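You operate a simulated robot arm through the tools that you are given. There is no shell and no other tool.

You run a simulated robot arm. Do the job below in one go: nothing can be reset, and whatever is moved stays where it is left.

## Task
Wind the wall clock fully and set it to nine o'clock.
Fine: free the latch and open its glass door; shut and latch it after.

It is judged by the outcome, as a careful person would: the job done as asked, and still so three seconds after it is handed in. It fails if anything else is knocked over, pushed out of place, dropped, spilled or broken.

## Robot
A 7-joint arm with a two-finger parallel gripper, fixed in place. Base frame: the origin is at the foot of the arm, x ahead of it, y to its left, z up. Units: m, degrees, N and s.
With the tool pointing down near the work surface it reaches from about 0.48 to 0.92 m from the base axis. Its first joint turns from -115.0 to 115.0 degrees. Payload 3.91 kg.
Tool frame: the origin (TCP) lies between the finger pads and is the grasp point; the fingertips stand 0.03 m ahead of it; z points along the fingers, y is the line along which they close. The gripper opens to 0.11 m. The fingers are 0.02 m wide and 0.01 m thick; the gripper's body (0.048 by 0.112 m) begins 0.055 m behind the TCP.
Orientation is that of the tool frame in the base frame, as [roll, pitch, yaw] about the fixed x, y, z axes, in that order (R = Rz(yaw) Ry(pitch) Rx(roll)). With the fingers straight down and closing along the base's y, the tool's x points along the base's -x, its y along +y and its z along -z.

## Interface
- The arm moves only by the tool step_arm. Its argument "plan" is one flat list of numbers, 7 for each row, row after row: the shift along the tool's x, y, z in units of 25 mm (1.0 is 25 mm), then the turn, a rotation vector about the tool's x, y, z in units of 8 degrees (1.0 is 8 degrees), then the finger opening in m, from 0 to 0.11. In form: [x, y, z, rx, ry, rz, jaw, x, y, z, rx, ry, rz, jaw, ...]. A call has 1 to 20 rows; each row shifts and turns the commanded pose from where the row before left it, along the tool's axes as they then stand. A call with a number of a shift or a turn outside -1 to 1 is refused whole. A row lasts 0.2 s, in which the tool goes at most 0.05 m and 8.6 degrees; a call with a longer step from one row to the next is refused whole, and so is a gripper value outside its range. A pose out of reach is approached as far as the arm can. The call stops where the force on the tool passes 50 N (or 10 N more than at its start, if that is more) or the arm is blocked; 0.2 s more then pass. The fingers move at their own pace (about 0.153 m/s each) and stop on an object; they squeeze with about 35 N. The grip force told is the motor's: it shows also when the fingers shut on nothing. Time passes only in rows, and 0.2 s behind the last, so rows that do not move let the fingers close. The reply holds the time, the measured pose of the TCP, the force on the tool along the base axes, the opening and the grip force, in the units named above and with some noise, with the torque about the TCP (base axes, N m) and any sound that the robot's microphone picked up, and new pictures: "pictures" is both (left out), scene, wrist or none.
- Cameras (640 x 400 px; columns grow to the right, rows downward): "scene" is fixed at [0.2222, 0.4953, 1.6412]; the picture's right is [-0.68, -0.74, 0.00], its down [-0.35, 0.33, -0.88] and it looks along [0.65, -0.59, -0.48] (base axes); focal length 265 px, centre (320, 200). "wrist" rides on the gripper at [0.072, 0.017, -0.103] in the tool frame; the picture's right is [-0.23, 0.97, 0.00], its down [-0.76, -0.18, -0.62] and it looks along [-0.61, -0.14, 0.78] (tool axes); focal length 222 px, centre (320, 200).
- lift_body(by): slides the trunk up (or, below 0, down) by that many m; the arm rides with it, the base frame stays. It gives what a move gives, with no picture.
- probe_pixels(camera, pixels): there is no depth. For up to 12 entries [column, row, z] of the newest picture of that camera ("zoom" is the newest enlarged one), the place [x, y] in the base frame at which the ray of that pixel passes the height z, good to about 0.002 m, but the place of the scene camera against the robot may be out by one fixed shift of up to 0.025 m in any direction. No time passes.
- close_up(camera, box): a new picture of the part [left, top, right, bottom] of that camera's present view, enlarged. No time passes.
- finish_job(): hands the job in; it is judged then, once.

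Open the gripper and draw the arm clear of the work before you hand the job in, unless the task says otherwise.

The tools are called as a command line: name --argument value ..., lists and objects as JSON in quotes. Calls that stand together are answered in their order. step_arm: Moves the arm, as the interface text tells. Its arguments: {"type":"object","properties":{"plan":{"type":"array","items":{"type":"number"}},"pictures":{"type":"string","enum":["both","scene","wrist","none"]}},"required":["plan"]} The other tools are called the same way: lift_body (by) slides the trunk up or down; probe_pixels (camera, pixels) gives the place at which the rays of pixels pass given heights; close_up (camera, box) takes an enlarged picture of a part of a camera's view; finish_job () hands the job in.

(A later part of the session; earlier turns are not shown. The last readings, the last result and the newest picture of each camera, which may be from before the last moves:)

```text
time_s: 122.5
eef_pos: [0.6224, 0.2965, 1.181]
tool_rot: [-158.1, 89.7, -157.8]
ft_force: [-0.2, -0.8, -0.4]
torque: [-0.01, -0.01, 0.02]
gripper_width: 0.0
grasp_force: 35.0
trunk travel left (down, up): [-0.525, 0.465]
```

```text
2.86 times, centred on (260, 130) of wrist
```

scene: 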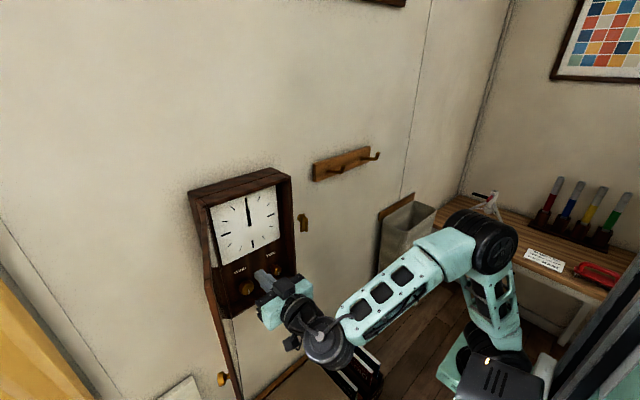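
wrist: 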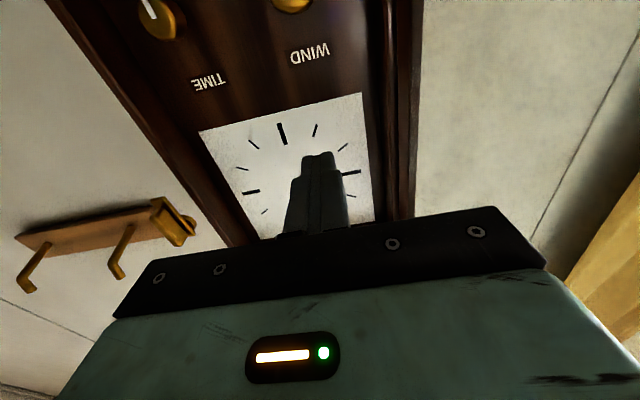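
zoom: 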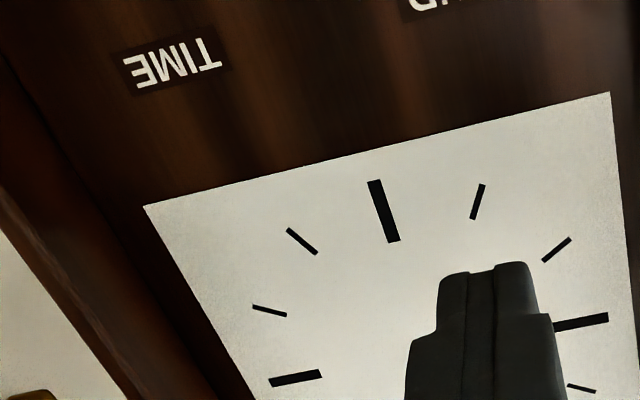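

The fingers hide the hands. I shift right 0.12 m and up a little so the dial appears beside the fingers.

step_arm --plan '[0, -1, -0.5, 0, 0, 0, 0, 0, -1, 0, 0, 0, 0, 0, -0.5, -1, 0, 0, 0, 0, 0, -0.5, -1, 0, 0, 0, 0, 0, -0.5, -0.8, 0, 0, 0, 0, 0, -0.5, 0, 0, 0, 0, 0, 0]' --pictures "wrist"

close_up --camera "wrist" --box '[340, 70, 500, 200]'

```text
time_s: 123.9
eef_pos: [0.6085, 0.1746, 1.2319]
tool_rot: [-169.9, 89.7, -169.6]
ft_force: [-0.1, -0.6, -0.1]
torque: [-0.02, -0.01, -0.03]
gripper_width: 0.0
grasp_force: 35.1
trunk travel left (down, up): [-0.525, 0.465]
```

wrist: 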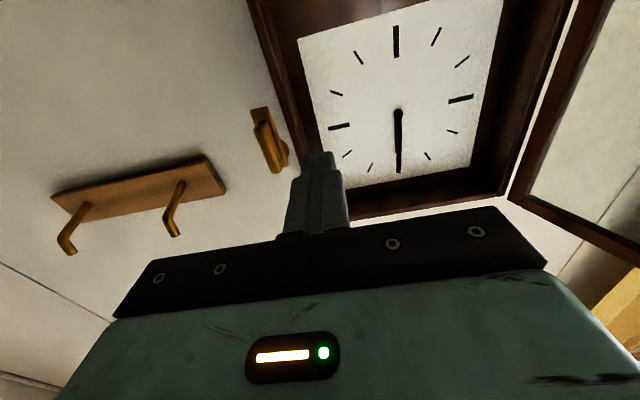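

```text
3.08 times, centred on (420, 135) of wrist
```

zoom: 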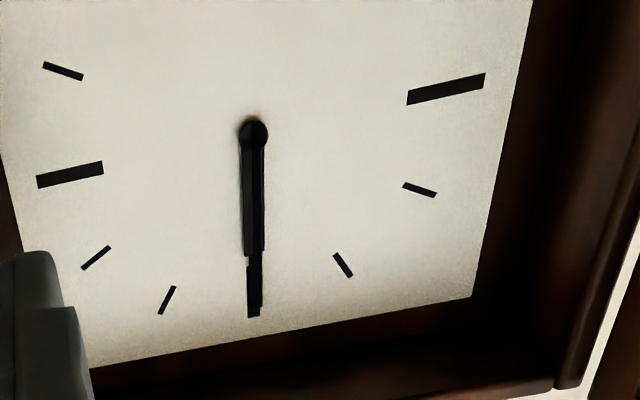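

close_up --camera "wrist" --box '[384, 104, 416, 124]'

close_up --camera "wrist" --box '[384, 140, 416, 180]'

```text
16.00 times, centred on (400, 114) of wrist
```

zoom: 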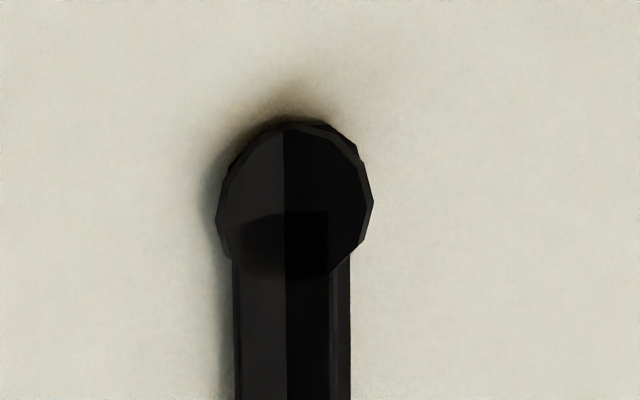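

```text
10.00 times, centred on (400, 160) of wrist
```

zoom: 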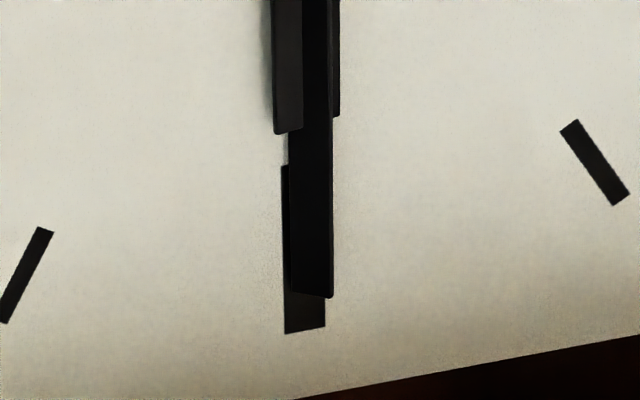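

The boss shows two plates crossing along the hand's length. To understand the geometry I look from further right.

step_arm --plan '[0, -1, -0.3, 0, 0, 0, 0, 0, -1, -0.3, 0, 0, 0, 0, 0, -1, 0, 0, 0, 0, 0, 0, -1, 0, 0, 0, 0, 0, 0, -1, 0, 0, 0, 0, 0]' --pictures "wrist"

close_up --camera "wrist" --box '[400, 60, 600, 185]'

```text
time_s: 125.1
eef_pos: [0.5961, 0.064, 1.2292]
tool_rot: [-163.5, 89.7, -163.2]
ft_force: [-0.5, 1.1, 0.0]
torque: [0.03, 0.03, 0.01]
gripper_width: 0.0
grasp_force: 34.3
out of reach, approached as far as the arm can: row 5
trunk travel left (down, up): [-0.525, 0.465]
```

wrist: 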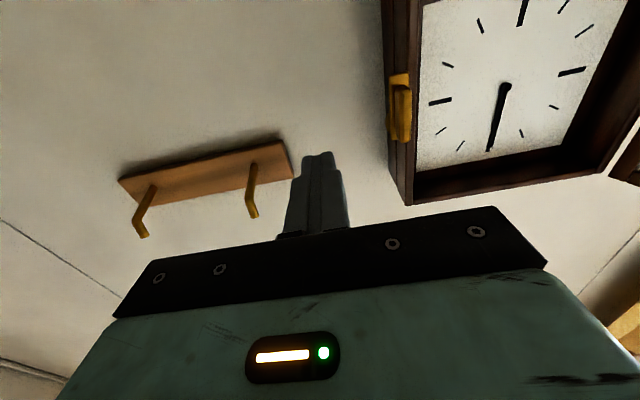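

```text
3.20 times, centred on (500, 122) of wrist
```

zoom: 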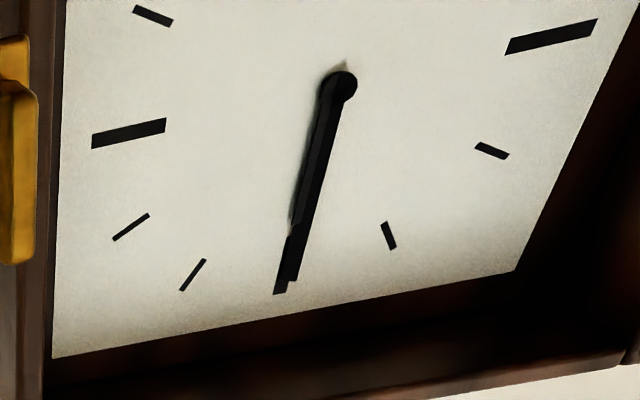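

close_up --camera "wrist" --box '[490, 74, 522, 100]'

close_up --camera "wrist" --box '[474, 120, 514, 160]'

```text
15.38 times, centred on (506, 87) of wrist
```

zoom: 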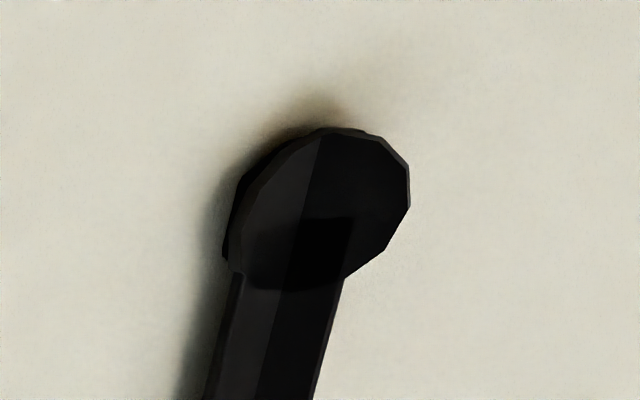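

```text
10.00 times, centred on (494, 140) of wrist
```

zoom: 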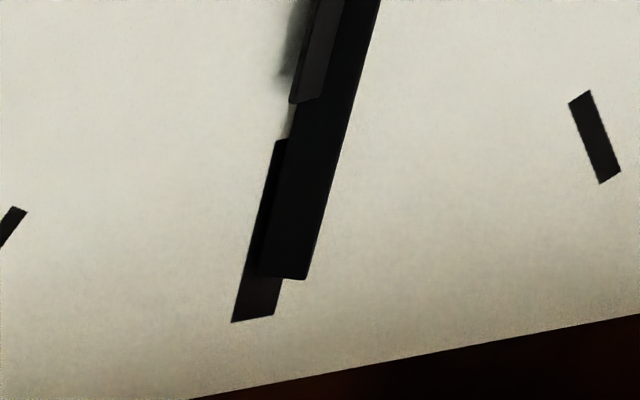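

The two hands clearly sit twisted relative to each other. I'll test the other direction: go back to the TIME knob at +36° tool angle, ready for a counter-clockwise stroke.

step_arm --plan '[0.5, 0.95, 0, 0, 0, 0, 0.044, 0.5, 0.95, 0, 0, 0, 0, 0.044, 0.5, 0.95, 0, 0, 0, 0, 0.044, 0.5, 0.95, 0, 0, 0, 0, 0.044, 1, 0.95, 0, 0, 0, 0, 0.044, 1, 0.9, 0, 0, 0, 0, 0.044, 1, 0, 0, 0, 0, 0, 0.044, 0.95, 0, 0, 0, 0, 0, 0.044, 0, 0, 0.6, 0, 0, 1, 0.044, 0, 0, 0.6, 0, 0, 1, 0.044, 0, 0, 0.6, 0, 0, 1, 0.044, 0, 0, 0.4, 0, 0, 1, 0.044, 0, 0, 0, 0, 0, 0.5, 0.044, 0, 0, 0, 0, 0, 0, 0.044]' --pictures "wrist"

close_up --camera "wrist" --box '[200, 80, 440, 230]'

```text
time_s: 128.1
eef_pos: [0.6486, 0.2053, 1.0818]
tool_rot: [90.5, 54.1, 90.7]
ft_force: [-0.3, 1.1, 0.2]
torque: [0.01, 0.01, 0.01]
gripper_width: 0.0441
grasp_force: 0.0
trunk travel left (down, up): [-0.525, 0.465]
```

wrist: 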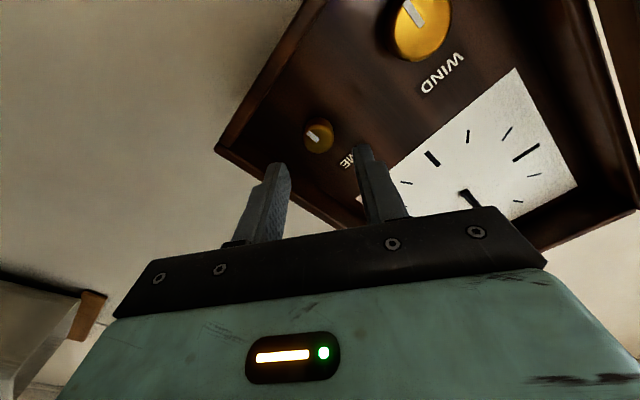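

```text
2.67 times, centred on (320, 155) of wrist
```

zoom: 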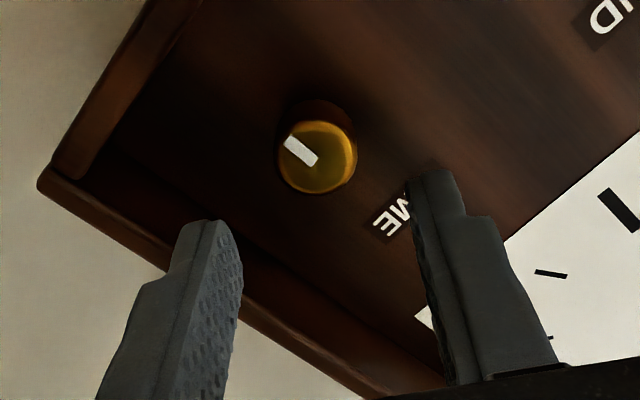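

Aligned; I advance, grip and turn counter-clockwise 88°, to about three quarters of the full turn, and look.

step_arm --plan '[-0.07, 0, 0.8, 0, 0, 0, 0.044, 0, 0, 0.8, 0, 0, 0, 0.044, 0, 0, 0.56, 0, 0, 0, 0.04, 0, 0, 0, 0, 0, 0, 0.02, 0, 0, 0, 0, 0, 0, 0.0, 0, 0, 0, 0, 0, 0, 0.0, 0, 0, 0, 0, 0, -1, 0, 0, 0, 0, 0, 0, -1, 0, 0, 0, 0, 0, 0, -1, 0, 0, 0, 0, 0, 0, -1, 0, 0, 0, 0, 0, 0, -1, 0, 0, 0, 0, 0, 0, -1, 0, 0, 0, 0, 0, 0, -1, 0, 0, 0, 0, 0, 0, -1, 0, 0, 0, 0, 0, 0, -1, 0, 0, 0, 0, 0, 0, -1, 0, 0, 0, 0, 0, 0, -1, 0]'

close_up --camera "scene" --box '[240, 212, 262, 228]'

close_up --camera "scene" --box '[240, 196, 262, 212]'

close_up --camera "wrist" --box '[240, 110, 400, 210]'

```text
time_s: 131.7
eef_pos: [0.7028, 0.2081, 1.0826]
tool_rot: [-90.5, 37.6, -89.6]
ft_force: [-16.6, 19.1, -12.4]
torque: [0.06, 0.21, -0.57]
gripper_width: 0.0252
grasp_force: 44.6
trunk travel left (down, up): [-0.525, 0.465]
```

scene: 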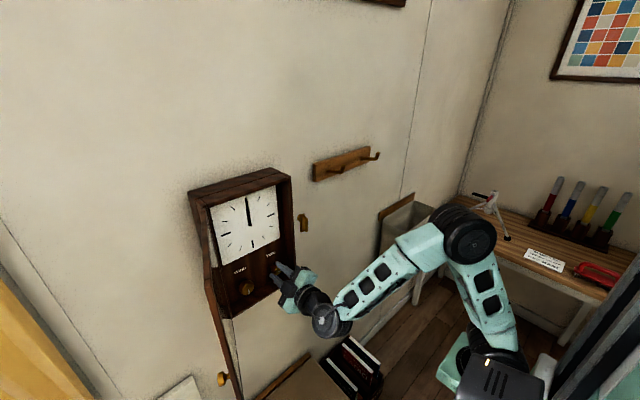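
wrist: 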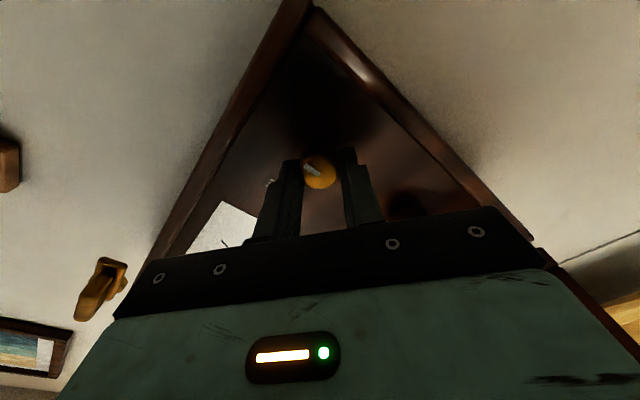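

```text
16.00 times, centred on (251, 220) of scene
```

zoom: 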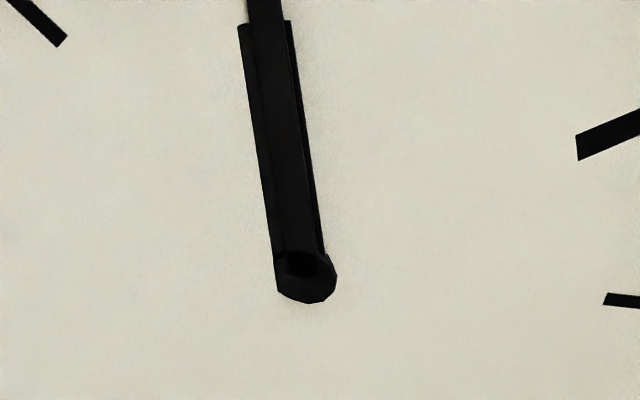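

```text
16.00 times, centred on (251, 204) of scene
```

zoom: 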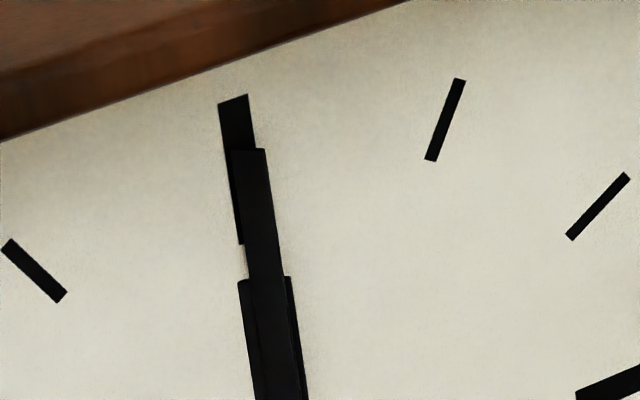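

```text
4.00 times, centred on (320, 160) of wrist
```

zoom: 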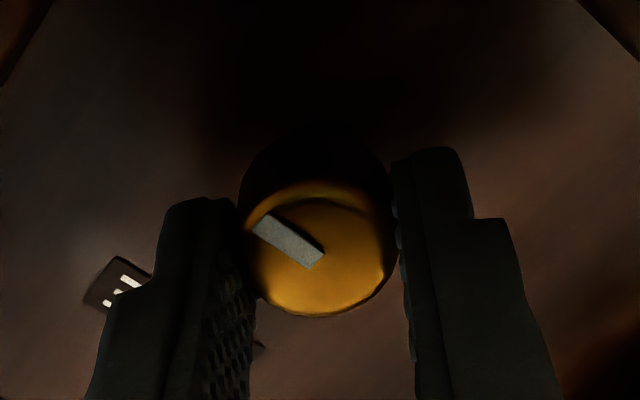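

The long hand's appearance changed a lot for this turn, so it turns much faster than the knob. I release and view the hands frontally at this setting, from directly ahead.

step_arm --plan '[0, 0, 0, 0, 0, 0, 0.044, 0, 0, 0, 0, 0, 0, 0.044, 0, 0, -0.8, 0, 0, 0, 0.044, 0, 0, -0.8, 0, 0, 0, 0.044, 0, 0, -0.8, 0, 0, 1, 0.044, 0, 0, -0.8, 0, 0, 1, 0.044, 0, 0, -0.5, 0, 0, 1, 0.044, 0, 0, 0, 0, 0, 1, 0.044, 0, 0, 0, 0, 0, 1, 0.02, 0, 0, 0, 0, 0, 1, 0, 0, 0, 0, 0, 0, 0.54, 0, -1, 0.5, 0, 0, 0, 0, 0, -1, 0.5, 0, 0, 0, 0, 0, -1, 0.4, 0, 0, 0, 0, 0, -1, 0.4, 0, 0, 0, 0, 0, -1, 0, 0, 0, 0, 0, 0, -1, 0, 0, 0, 0, 0, 0, -1, 0, 0, 0, 0, 0, 0, -1, 0, 0, 0, 0, 0, 0]' --pictures "wrist"

close_up --camera "wrist" --box '[296, 50, 352, 150]'

close_up --camera "wrist" --box '[300, 60, 336, 84]'

close_up --camera "wrist" --box '[304, 104, 344, 144]'

```text
time_s: 135.7
eef_pos: [0.6115, 0.2472, 1.2826]
tool_rot: [142.0, 89.7, 142.3]
ft_force: [0.6, -0.5, -0.4]
torque: [-0.01, -0.04, -0.02]
gripper_width: 0.0
grasp_force: 35.3
trunk travel left (down, up): [-0.525, 0.465]
```

wrist: 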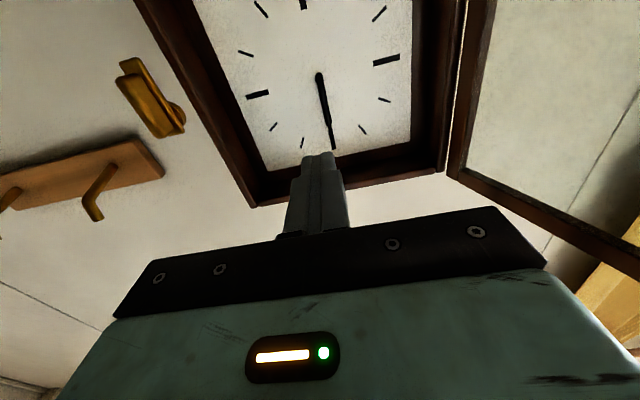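

```text
4.00 times, centred on (324, 100) of wrist
```

zoom: 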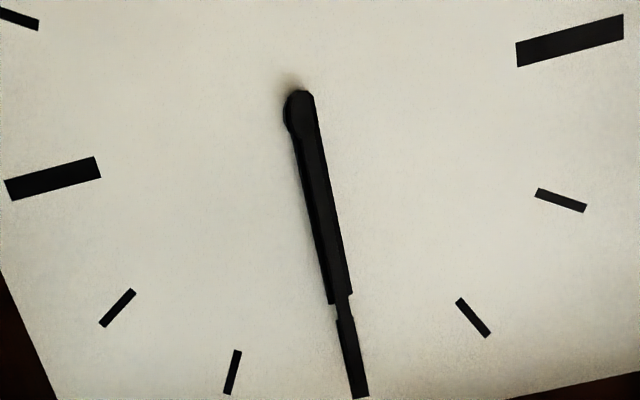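

```text
16.00 times, centred on (318, 72) of wrist
```

zoom: 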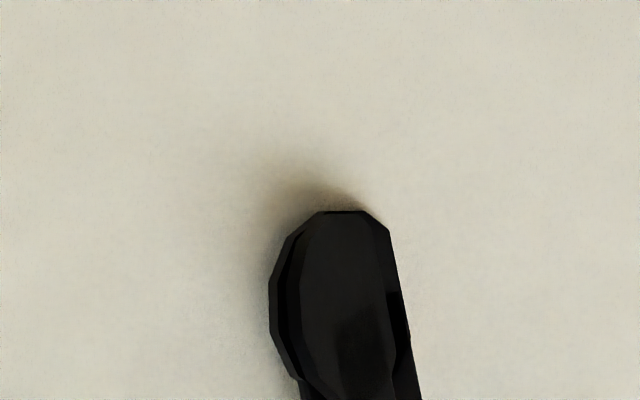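

```text
10.00 times, centred on (324, 124) of wrist
```

zoom: 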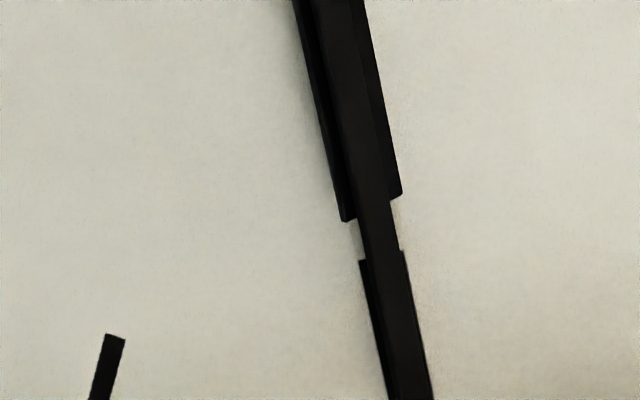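

From the front, the long hand is now turned the other way, so it rotates several times faster than the knob, and the short one slowly. I next turn the knob counter-clockwise towards its start to find the lower stop, watching the hands on the way.

step_arm --plan '[1, -0.4, 0, 0, 0, 0, 0.044, 1, -0.4, 0, 0, 0, 0, 0.044, 1, -0.4, 0, 0, 0, 0, 0.044, 1, -0.4, 0, 0, 0, 0, 0.044, 1, 0, 0, 0, 0, 0, 0.044, 1, 0, 0, 0, 0, 0, 0.044, 1, 0, 0, 0, 0, 0, 0.044, 1, 0, 0, 0, 0, 0, 0.044, 0, 0, 0.5, 0, 0, 1, 0.044, 0, 0, 0.5, 0, 0, 1, 0.044, 0, 0, 0.5, 0, 0, 1, 0.044, 0, 0, 0, 0, 0, 1, 0.044, 0, 0, 0, 0, 0, 0.5, 0.044, 0, 0, 0, 0, 0, 0, 0.044]' --pictures "wrist"

close_up --camera "wrist" --box '[200, 80, 440, 230]'

```text
time_s: 138.7
eef_pos: [0.6473, 0.208, 1.0833]
tool_rot: [90.5, 53.8, 90.7]
ft_force: [0.0, -0.2, -1.0]
torque: [-0.04, 0.0, -0.03]
gripper_width: 0.0443
grasp_force: 0.0
trunk travel left (down, up): [-0.525, 0.465]
```

wrist: 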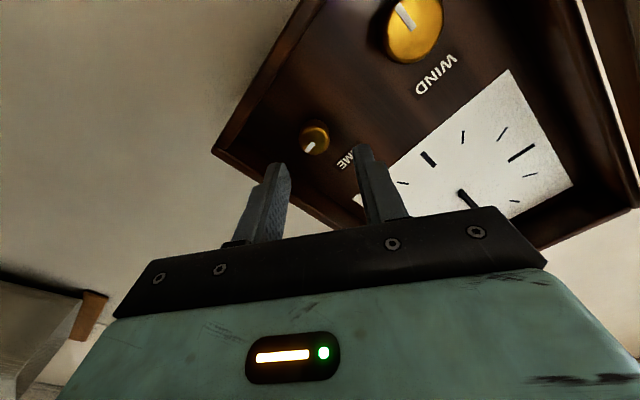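

```text
2.67 times, centred on (320, 155) of wrist
```

zoom: 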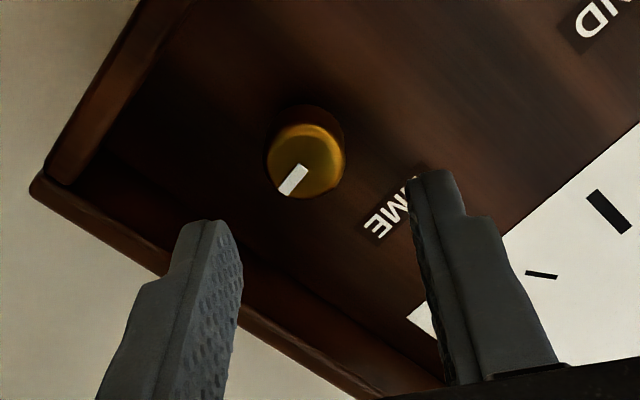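

The knob is about 4.5 mm right of the axis; I correct, advance, grip, and turn counter-clockwise 40°.

step_arm --plan '[-0.1, -0.14, 0.8, 0, 0, 0, 0.044, 0, 0, 0.8, 0, 0, 0, 0.044, 0, 0, 0.6, 0, 0, 0, 0.04, 0, 0, 0, 0, 0, 0, 0.02, 0, 0, 0, 0, 0, 0, 0.0, 0, 0, 0, 0, 0, 0, 0.0, 0, 0, 0, 0, 0, -1, 0, 0, 0, 0, 0, 0, -1, 0, 0, 0, 0, 0, 0, -1, 0, 0, 0, 0, 0, 0, -1, 0, 0, 0, 0, 0, 0, -1, 0]'

close_up --camera "scene" --box '[240, 212, 262, 228]'

close_up --camera "scene" --box '[240, 196, 262, 212]'

```text
time_s: 141.1
eef_pos: [0.7029, 0.2051, 1.0803]
tool_rot: [-98.4, 85.9, -98.0]
ft_force: [-15.2, -9.3, -25.7]
torque: [0.02, 1.13, -0.6]
gripper_width: 0.0256
grasp_force: 45.5
trunk travel left (down, up): [-0.525, 0.465]
```

scene: 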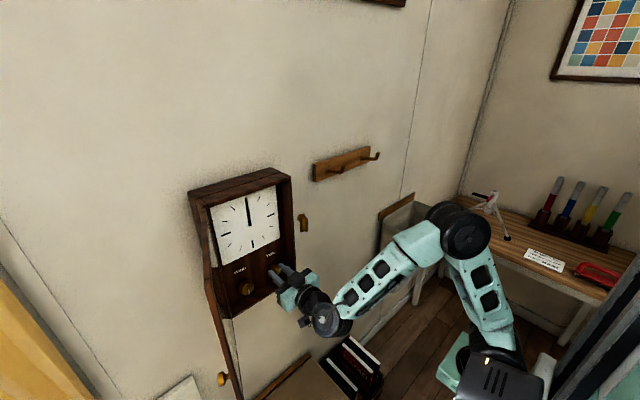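
wrist: 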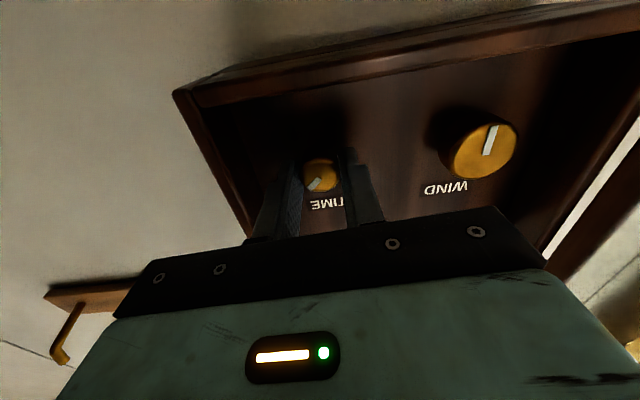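

```text
16.00 times, centred on (251, 220) of scene
```

zoom: 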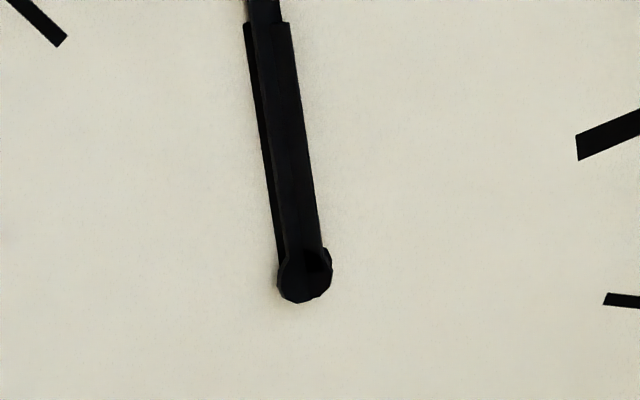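

```text
16.00 times, centred on (251, 204) of scene
```

zoom: 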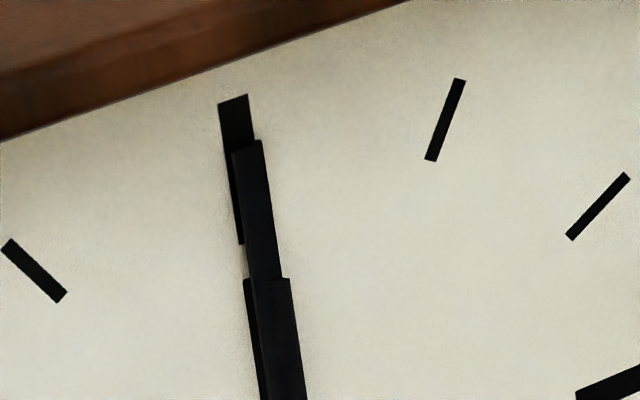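

The short hand is changing smoothly with the knob. I step the knob back 16° at a time and compare the hands in the same zoom.

step_arm --plan '[0, 0, 0, 0, 0, -1, 0, 0, 0, 0, 0, 0, -1, 0]' --pictures "none"

close_up --camera "scene" --box '[240, 200, 262, 216]'

step_arm --plan '[0, 0, 0, 0, 0, -1, 0, 0, 0, 0, 0, 0, -1, 0]' --pictures "none"

close_up --camera "scene" --box '[240, 200, 262, 216]'

step_arm --plan '[0, 0, 0, 0, 0, -1, 0, 0, 0, 0, 0, 0, -1, 0]' --pictures "none"

close_up --camera "scene" --box '[240, 200, 262, 216]'

```text
time_s: 141.7
eef_pos: [0.7026, 0.2055, 1.0804]
tool_rot: [-91.8, 70.1, -91.3]
ft_force: [-9.2, -3.7, -30.7]
torque: [0.02, 0.78, -0.54]
gripper_width: 0.0256
grasp_force: 44.9
trunk travel left (down, up): [-0.525, 0.465]
```

```text
16.00 times, centred on (251, 208) of scene
```

zoom: 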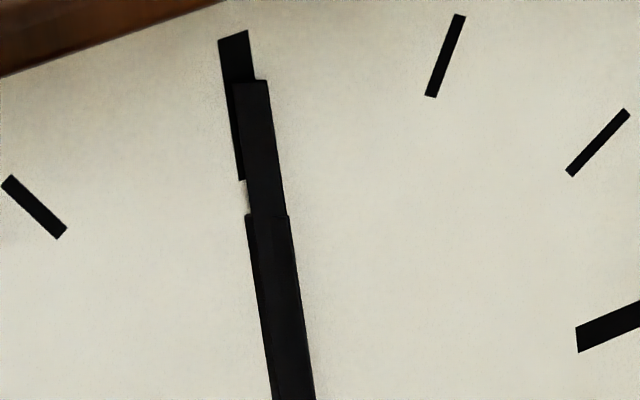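

```text
time_s: 142.3
eef_pos: [0.703, 0.2068, 1.082]
tool_rot: [-90.6, 54.0, -90.0]
ft_force: [-4.4, 7.5, -23.6]
torque: [0.09, 0.93, -1.12]
gripper_width: 0.0251
grasp_force: 45.1
trunk travel left (down, up): [-0.525, 0.465]
```

```text
16.00 times, centred on (251, 208) of scene
```

zoom: 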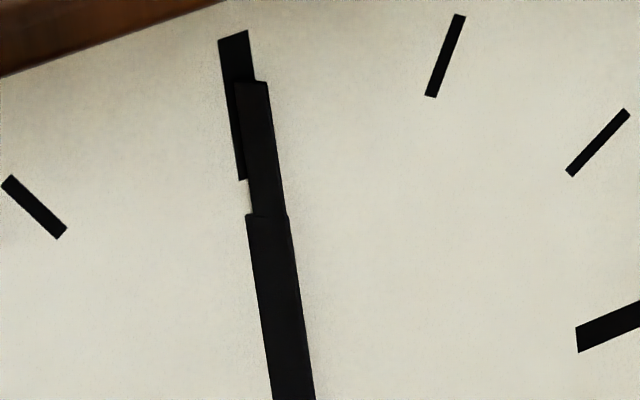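

```text
time_s: 142.9
eef_pos: [0.7017, 0.2078, 1.0815]
tool_rot: [-90.4, 38.1, -89.8]
ft_force: [-4.0, 13.6, -23.5]
torque: [0.07, 0.49, -1.14]
gripper_width: 0.0247
grasp_force: 45.6
trunk travel left (down, up): [-0.525, 0.465]
```

```text
16.00 times, centred on (251, 208) of scene
```

zoom: 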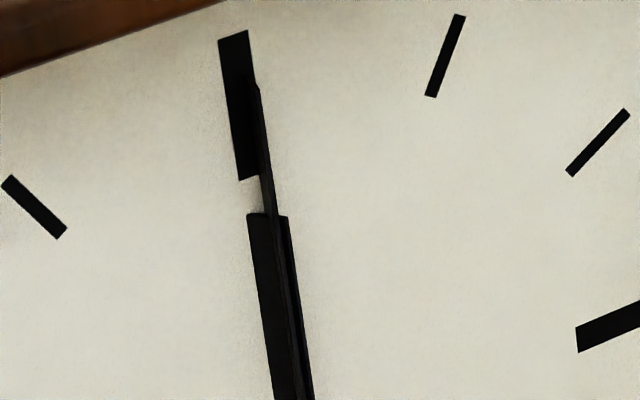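

Very informative: between 200° and 184° the long hand went edge-on (33 px to 11 px wide), and all readings fit a long hand turning 3× the knob. I continue 80° back (to about 104°) and look again.

step_arm --plan '[0.02, 0.06, 0, 0, 0, -1, 0, 0, 0, 0, 0, 0, -1, 0, 0, 0, 0, 0, 0, -1, 0, 0, 0, 0, 0, 0, -1, 0, 0, 0, 0, 0, 0, -1, 0, 0, 0, 0, 0, 0, -1, 0]' --pictures "none"

close_up --camera "scene" --box '[240, 206, 262, 222]'

step_arm --plan '[0, 0, 0, 0, 0, -1, 0, 0, 0, 0, 0, 0, -1, 0, 0, 0, 0, 0, 0, -1, 0, 0, 0, 0, 0, 0, -1, 0]' --pictures "none"

close_up --camera "scene" --box '[240, 206, 262, 222]'

close_up --camera "scene" --box '[240, 214, 262, 230]'

close_up --camera "wrist" --box '[240, 110, 400, 210]'

```text
time_s: 144.3
eef_pos: [0.7018, 0.2092, 1.0791]
tool_rot: [-90.5, -10.0, -89.3]
ft_force: [-2.5, 20.4, -23.5]
torque: [0.05, -0.38, -0.46]
gripper_width: 0.025
grasp_force: 44.6
trunk travel left (down, up): [-0.525, 0.465]
```

```text
16.00 times, centred on (251, 214) of scene
```

zoom: 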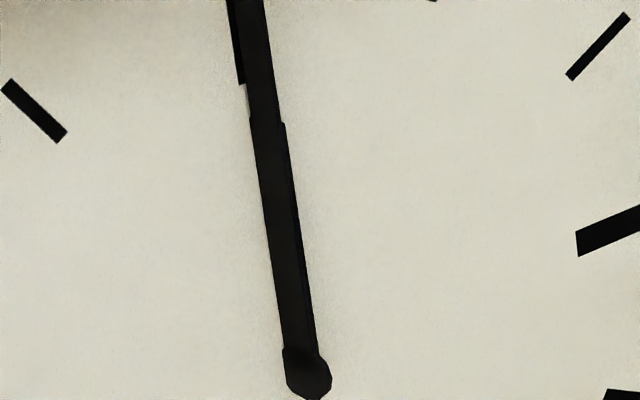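

```text
time_s: 145.3
eef_pos: [0.7021, 0.2063, 1.0783]
tool_rot: [-90.9, -42.0, -88.9]
ft_force: [-15.4, 13.9, -31.6]
torque: [0.04, 0.24, 0.12]
gripper_width: 0.0253
grasp_force: 45.0
trunk travel left (down, up): [-0.525, 0.465]
```

```text
16.00 times, centred on (251, 214) of scene
```

zoom: 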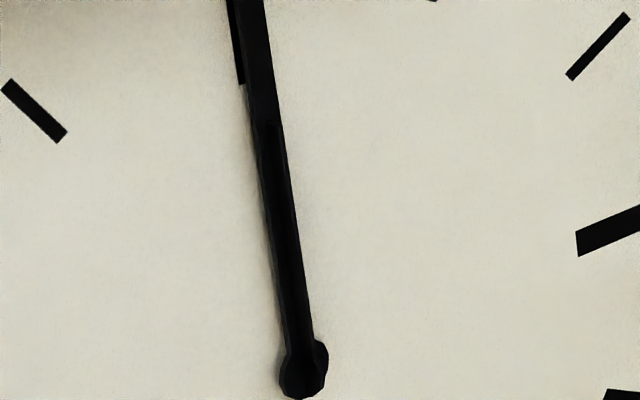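

```text
16.00 times, centred on (251, 222) of scene
```

zoom: 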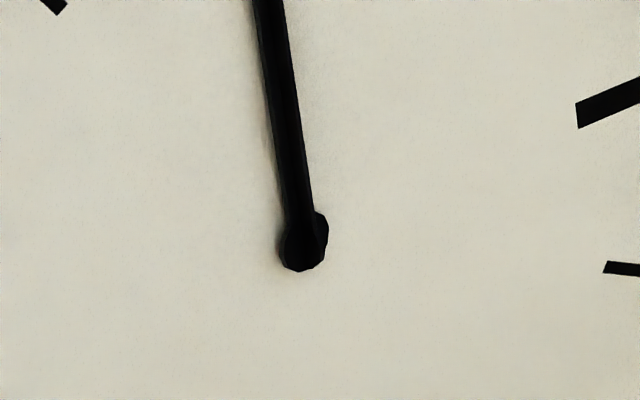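

```text
4.00 times, centred on (320, 160) of wrist
```

zoom: 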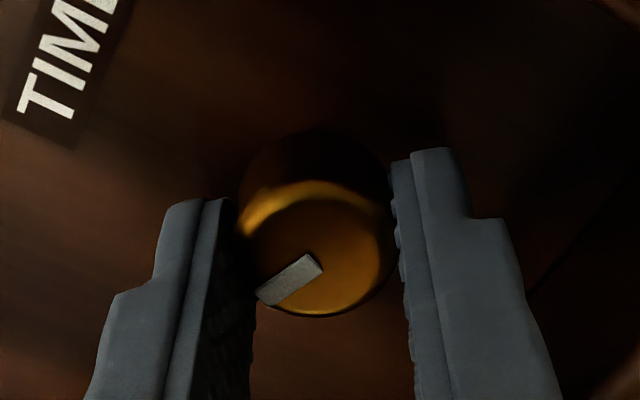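

Near this setting the short hand looks nearly perpendicular to the dial (its edge shows as a ridge). I release and check from directly in front.

step_arm --plan '[0, 0, 0, 0, 0, 0, 0.044, 0, 0, 0, 0, 0, 0, 0.044, 0, 0, -0.8, 0, 0, 0, 0.044, 0, 0, -0.8, 0, 0, 0, 0.044, 0, 0, -0.8, 0, 0, 0, 0.044, 0, 0, -0.8, 0, 0, 1, 0.044, 0, 0, -0.5, 0, 0, 1, 0.044, 0, 0, 0, 0, 0, 1, 0.044, 0, 0, 0, 0, 0, 1, 0.044, 0, 0, 0, 0, 0, 1, 0.044, 0, 0, 0, 0, 0, 1, 0.044, 0, 0, 0, 0, 0, 1, 0.044, 0, 0, 0, 0, 0, 1, 0.044, 0, 0, 0, 0, 0, 1, 0.044, 0, 0, 0, 0, 0, 1, 0.044, 0, 0, 0, 0, 0, 1, 0.044, 0, 0, 0, 0, 0, 1, 0.044, 0, 0, 0, 0, 0, 1, 0.044, 0, 0, 0, 0, 0, 1, 0.02, 0, 0, 0, 0, 0, 1, 0.0]' --pictures "none"

step_arm --plan '[0, 0, 0, 0, 0, 1, 0, 0, 0, 0, 0, 0, 0.5, 0, -1, 0.45, 0, 0, 0, 0, 0, -1, 0.45, 0, 0, 0, 0, 0, -1, 0.45, 0, 0, 0, 0, 0, -1, 0.45, 0, 0, 0, 0, 0, -1, 0, 0, 0, 0, 0, 0, -1, 0, 0, 0, 0, 0, 0, -1, 0, 0, 0, 0, 0, 0, -1, 0, 0, 0, 0, 0, 0]'

close_up --camera "wrist" --box '[296, 50, 352, 150]'

close_up --camera "wrist" --box '[300, 60, 336, 84]'

close_up --camera "wrist" --box '[304, 100, 344, 140]'

```text
time_s: 149.5
eef_pos: [0.6098, 0.2056, 1.0824]
tool_rot: [-91.4, 78.5, -91.0]
ft_force: [-0.4, 0.3, -0.2]
torque: [-0.01, -0.02, 0.0]
gripper_width: 0.0002
grasp_force: 34.5
trunk travel left (down, up): [-0.525, 0.465]
```

```text
time_s: 151.7
eef_pos: [0.6132, 0.2471, 1.2831]
tool_rot: [142.3, 89.6, 142.7]
ft_force: [0.7, -0.3, 0.4]
torque: [-0.03, 0.0, 0.0]
gripper_width: 0.0001
grasp_force: 34.6
trunk travel left (down, up): [-0.525, 0.465]
```

scene: 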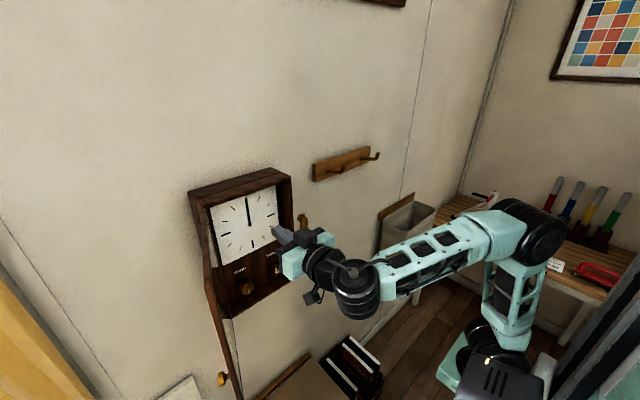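
wrist: 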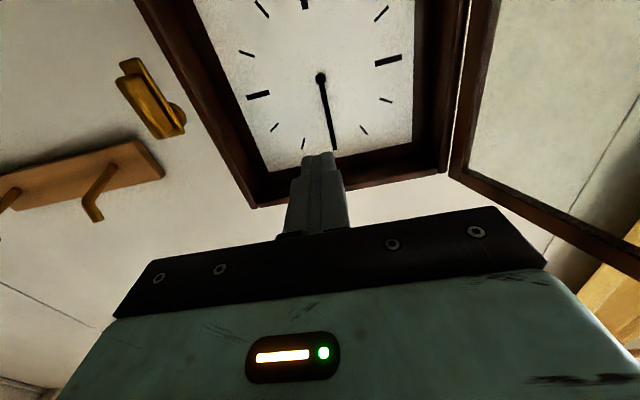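

```text
4.00 times, centred on (324, 100) of wrist
```

zoom: 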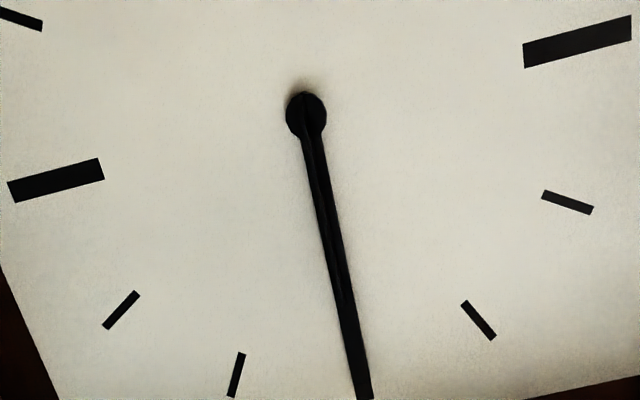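

```text
16.00 times, centred on (318, 72) of wrist
```

zoom: 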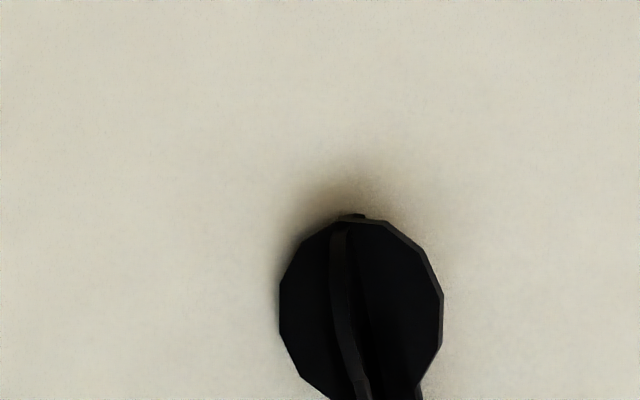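

```text
10.00 times, centred on (324, 120) of wrist
```

zoom: 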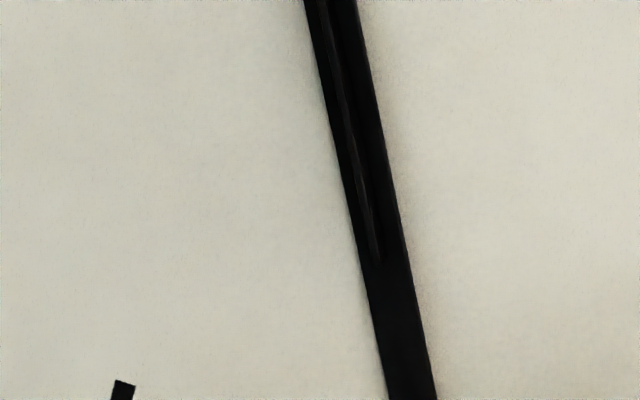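

Now the geometry is clear: the long hand's boss disc faces front almost flat, and the short hand stands edge-on, like a ridge. I look from 15° to the right to measure the ridge's lean.

step_arm --plan '[0, -1, 0, 0, 0, 0, 0, 0, -1, 0, 0, 0, 0, 0, 0, -1, 0, 0, 0, 0, 0, 0, 0, 0, 0, 0, 0, 0]' --pictures "wrist"

close_up --camera "wrist" --box '[360, 50, 416, 150]'

```text
time_s: 152.7
eef_pos: [0.6121, 0.1744, 1.2784]
tool_rot: [138.7, 89.5, 139.0]
ft_force: [-0.3, -0.6, 0.6]
torque: [0.0, 0.0, 0.01]
gripper_width: 0.0
grasp_force: 34.8
trunk travel left (down, up): [-0.525, 0.465]
```

wrist: 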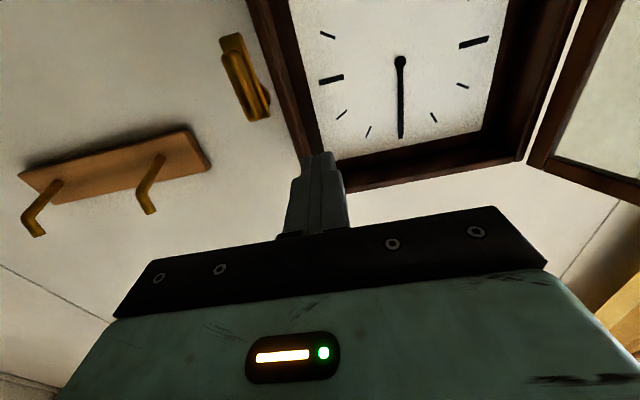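

```text
4.00 times, centred on (388, 100) of wrist
```

zoom: 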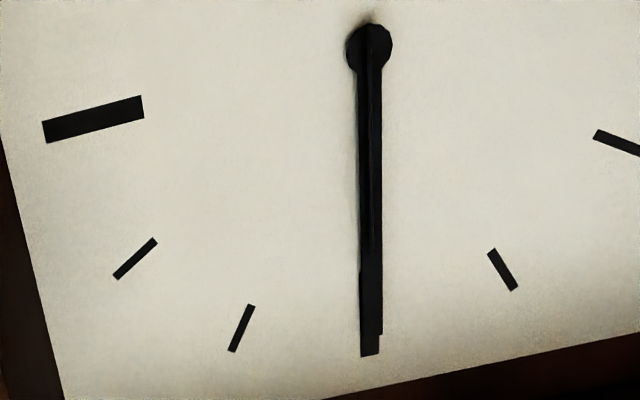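

close_up --camera "wrist" --box '[382, 54, 418, 78]'

close_up --camera "wrist" --box '[382, 98, 418, 122]'

close_up --camera "wrist" --box '[382, 118, 418, 142]'

```text
16.00 times, centred on (400, 66) of wrist
```

zoom: 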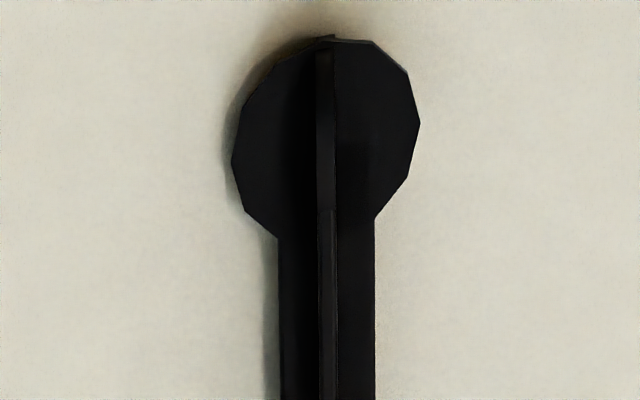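

```text
16.00 times, centred on (400, 110) of wrist
```

zoom: 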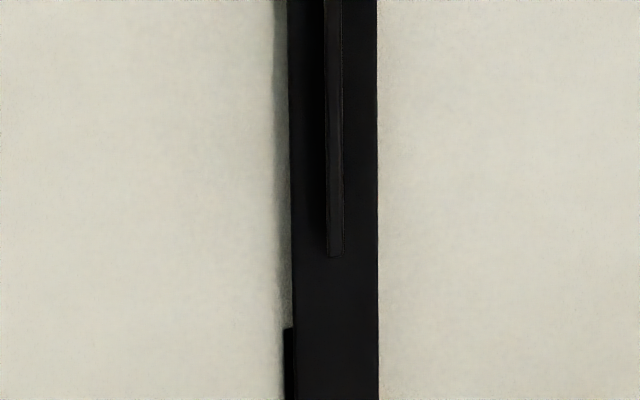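

```text
16.00 times, centred on (400, 130) of wrist
```

zoom: 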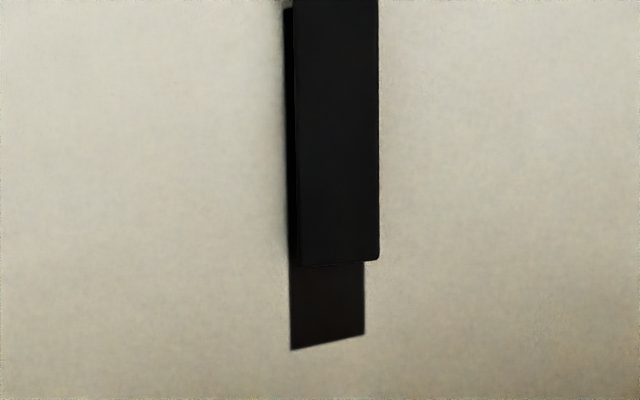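

From 15.5° to the right the ridge is exactly edge-on and centred, so the short (hour) hand is at 105.5° and the long one about 11°: that is a half-past reading, with the o'clock position (long hand flat, short hand square) 64° of knob counter-clockwise from here. I go back to the knob.

step_arm --plan '[1, 0.4, 0, 0, 0, 0, 0.044, 1, 0.4, 0, 0, 0, 0, 0.044, 1, 0.42, 0, 0, 0, 0, 0.044, 1, 0, 0, 0, 0, 0, 0.044, 1, 0, 0, 0, 0, 0, 0.044, 1, 0, 0, 0, 0, 0, 0.044, 1, 0, 0, 0, 0, 0, 0.044, 0.9, 0, 0.4, 0, 0, 0, 0.044, 0, 0, 0.7, 0, 0, -1, 0.044, 0, 0, 0.4, 0, 0, -0.5, 0.044, 0, 0, 0, 0, 0, 0, 0.044]' --pictures "wrist"

close_up --camera "wrist" --box '[200, 80, 440, 230]'

```text
time_s: 155.1
eef_pos: [0.6469, 0.2058, 1.083]
tool_rot: [-91.3, 78.2, -90.9]
ft_force: [0.0, -1.0, 0.5]
torque: [-0.02, 0.04, 0.0]
gripper_width: 0.0438
grasp_force: 0.2
trunk travel left (down, up): [-0.525, 0.465]
```

wrist: 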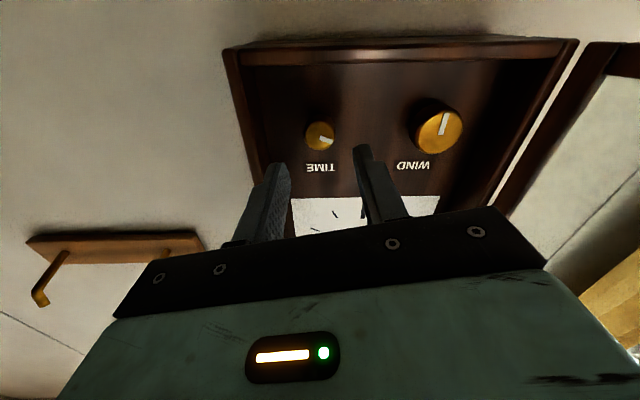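

```text
2.67 times, centred on (320, 155) of wrist
```

zoom: 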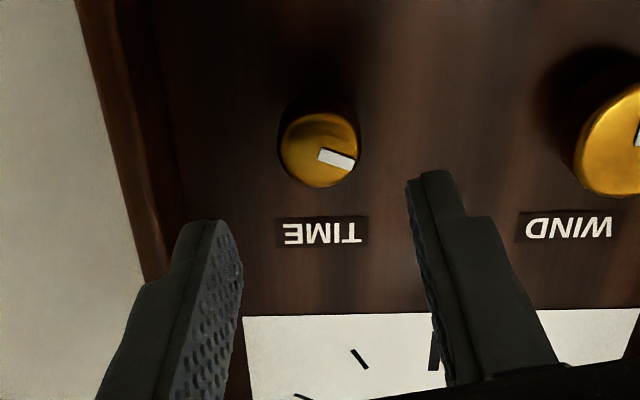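

Perfectly aligned. I advance, grip and turn 64° counter-clockwise.

step_arm --plan '[0, 0, 0.8, 0, 0, 0, 0.044, 0, 0, 0.8, 0, 0, 0, 0.044, 0, 0, 0.6, 0, 0, 0, 0.04, 0, 0, 0, 0, 0, 0, 0.02, 0, 0, 0, 0, 0, 0, 0.0, 0, 0, 0, 0, 0, 0, 0.0, 0, 0, 0, 0, 0, -1, 0, 0, 0, 0, 0, 0, -1, 0, 0, 0, 0, 0, 0, -1, 0, 0, 0, 0, 0, 0, -1, 0, 0, 0, 0, 0, 0, -1, 0, 0, 0, 0, 0, 0, -1, 0, 0, 0, 0, 0, 0, -1, 0, 0, 0, 0, 0, 0, -1, 0, 0, 0, 0, 0, 0, 0, 0]'

close_up --camera "scene" --box '[240, 206, 262, 222]'

close_up --camera "scene" --box '[240, 214, 262, 230]'

close_up --camera "wrist" --box '[240, 110, 400, 210]'

```text
time_s: 158.3
eef_pos: [0.7025, 0.2079, 1.0806]
tool_rot: [-90.6, 13.9, -89.5]
ft_force: [-6.3, 21.8, -21.5]
torque: [0.11, -0.16, -0.02]
gripper_width: 0.0256
grasp_force: 44.7
trunk travel left (down, up): [-0.525, 0.465]
```

scene: 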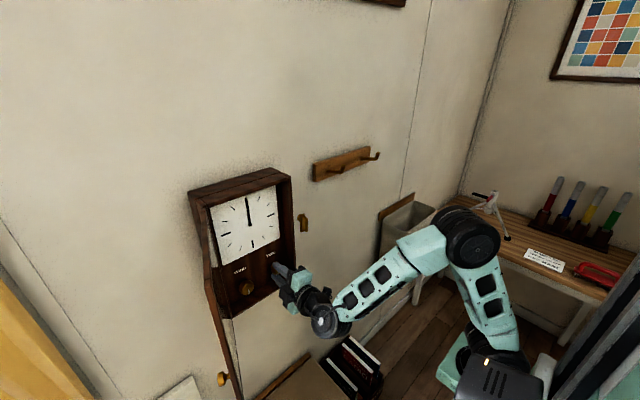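
wrist: 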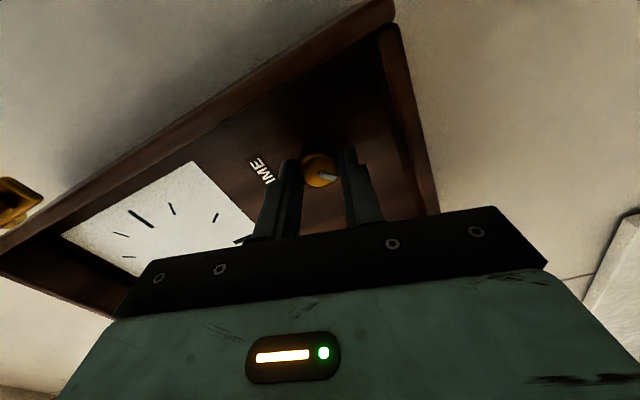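

```text
16.00 times, centred on (251, 214) of scene
```

zoom: 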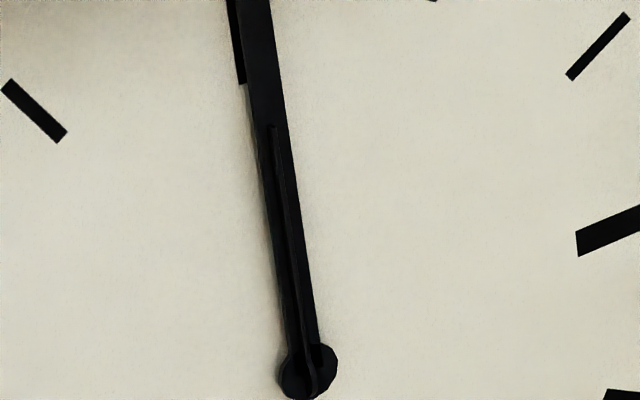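

```text
16.00 times, centred on (251, 222) of scene
```

zoom: 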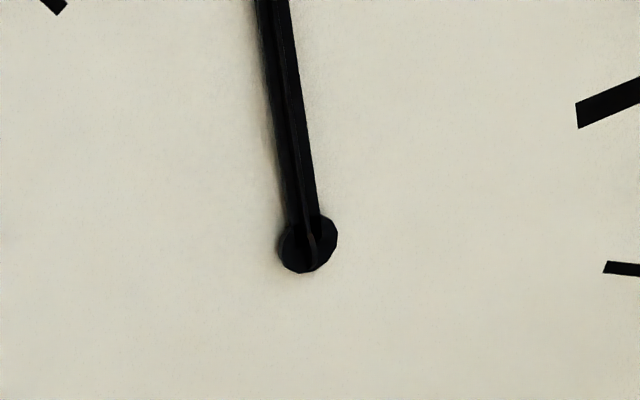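

```text
4.00 times, centred on (320, 160) of wrist
```

zoom: 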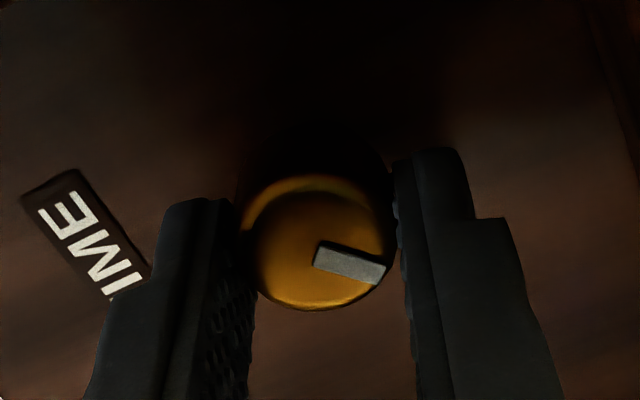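

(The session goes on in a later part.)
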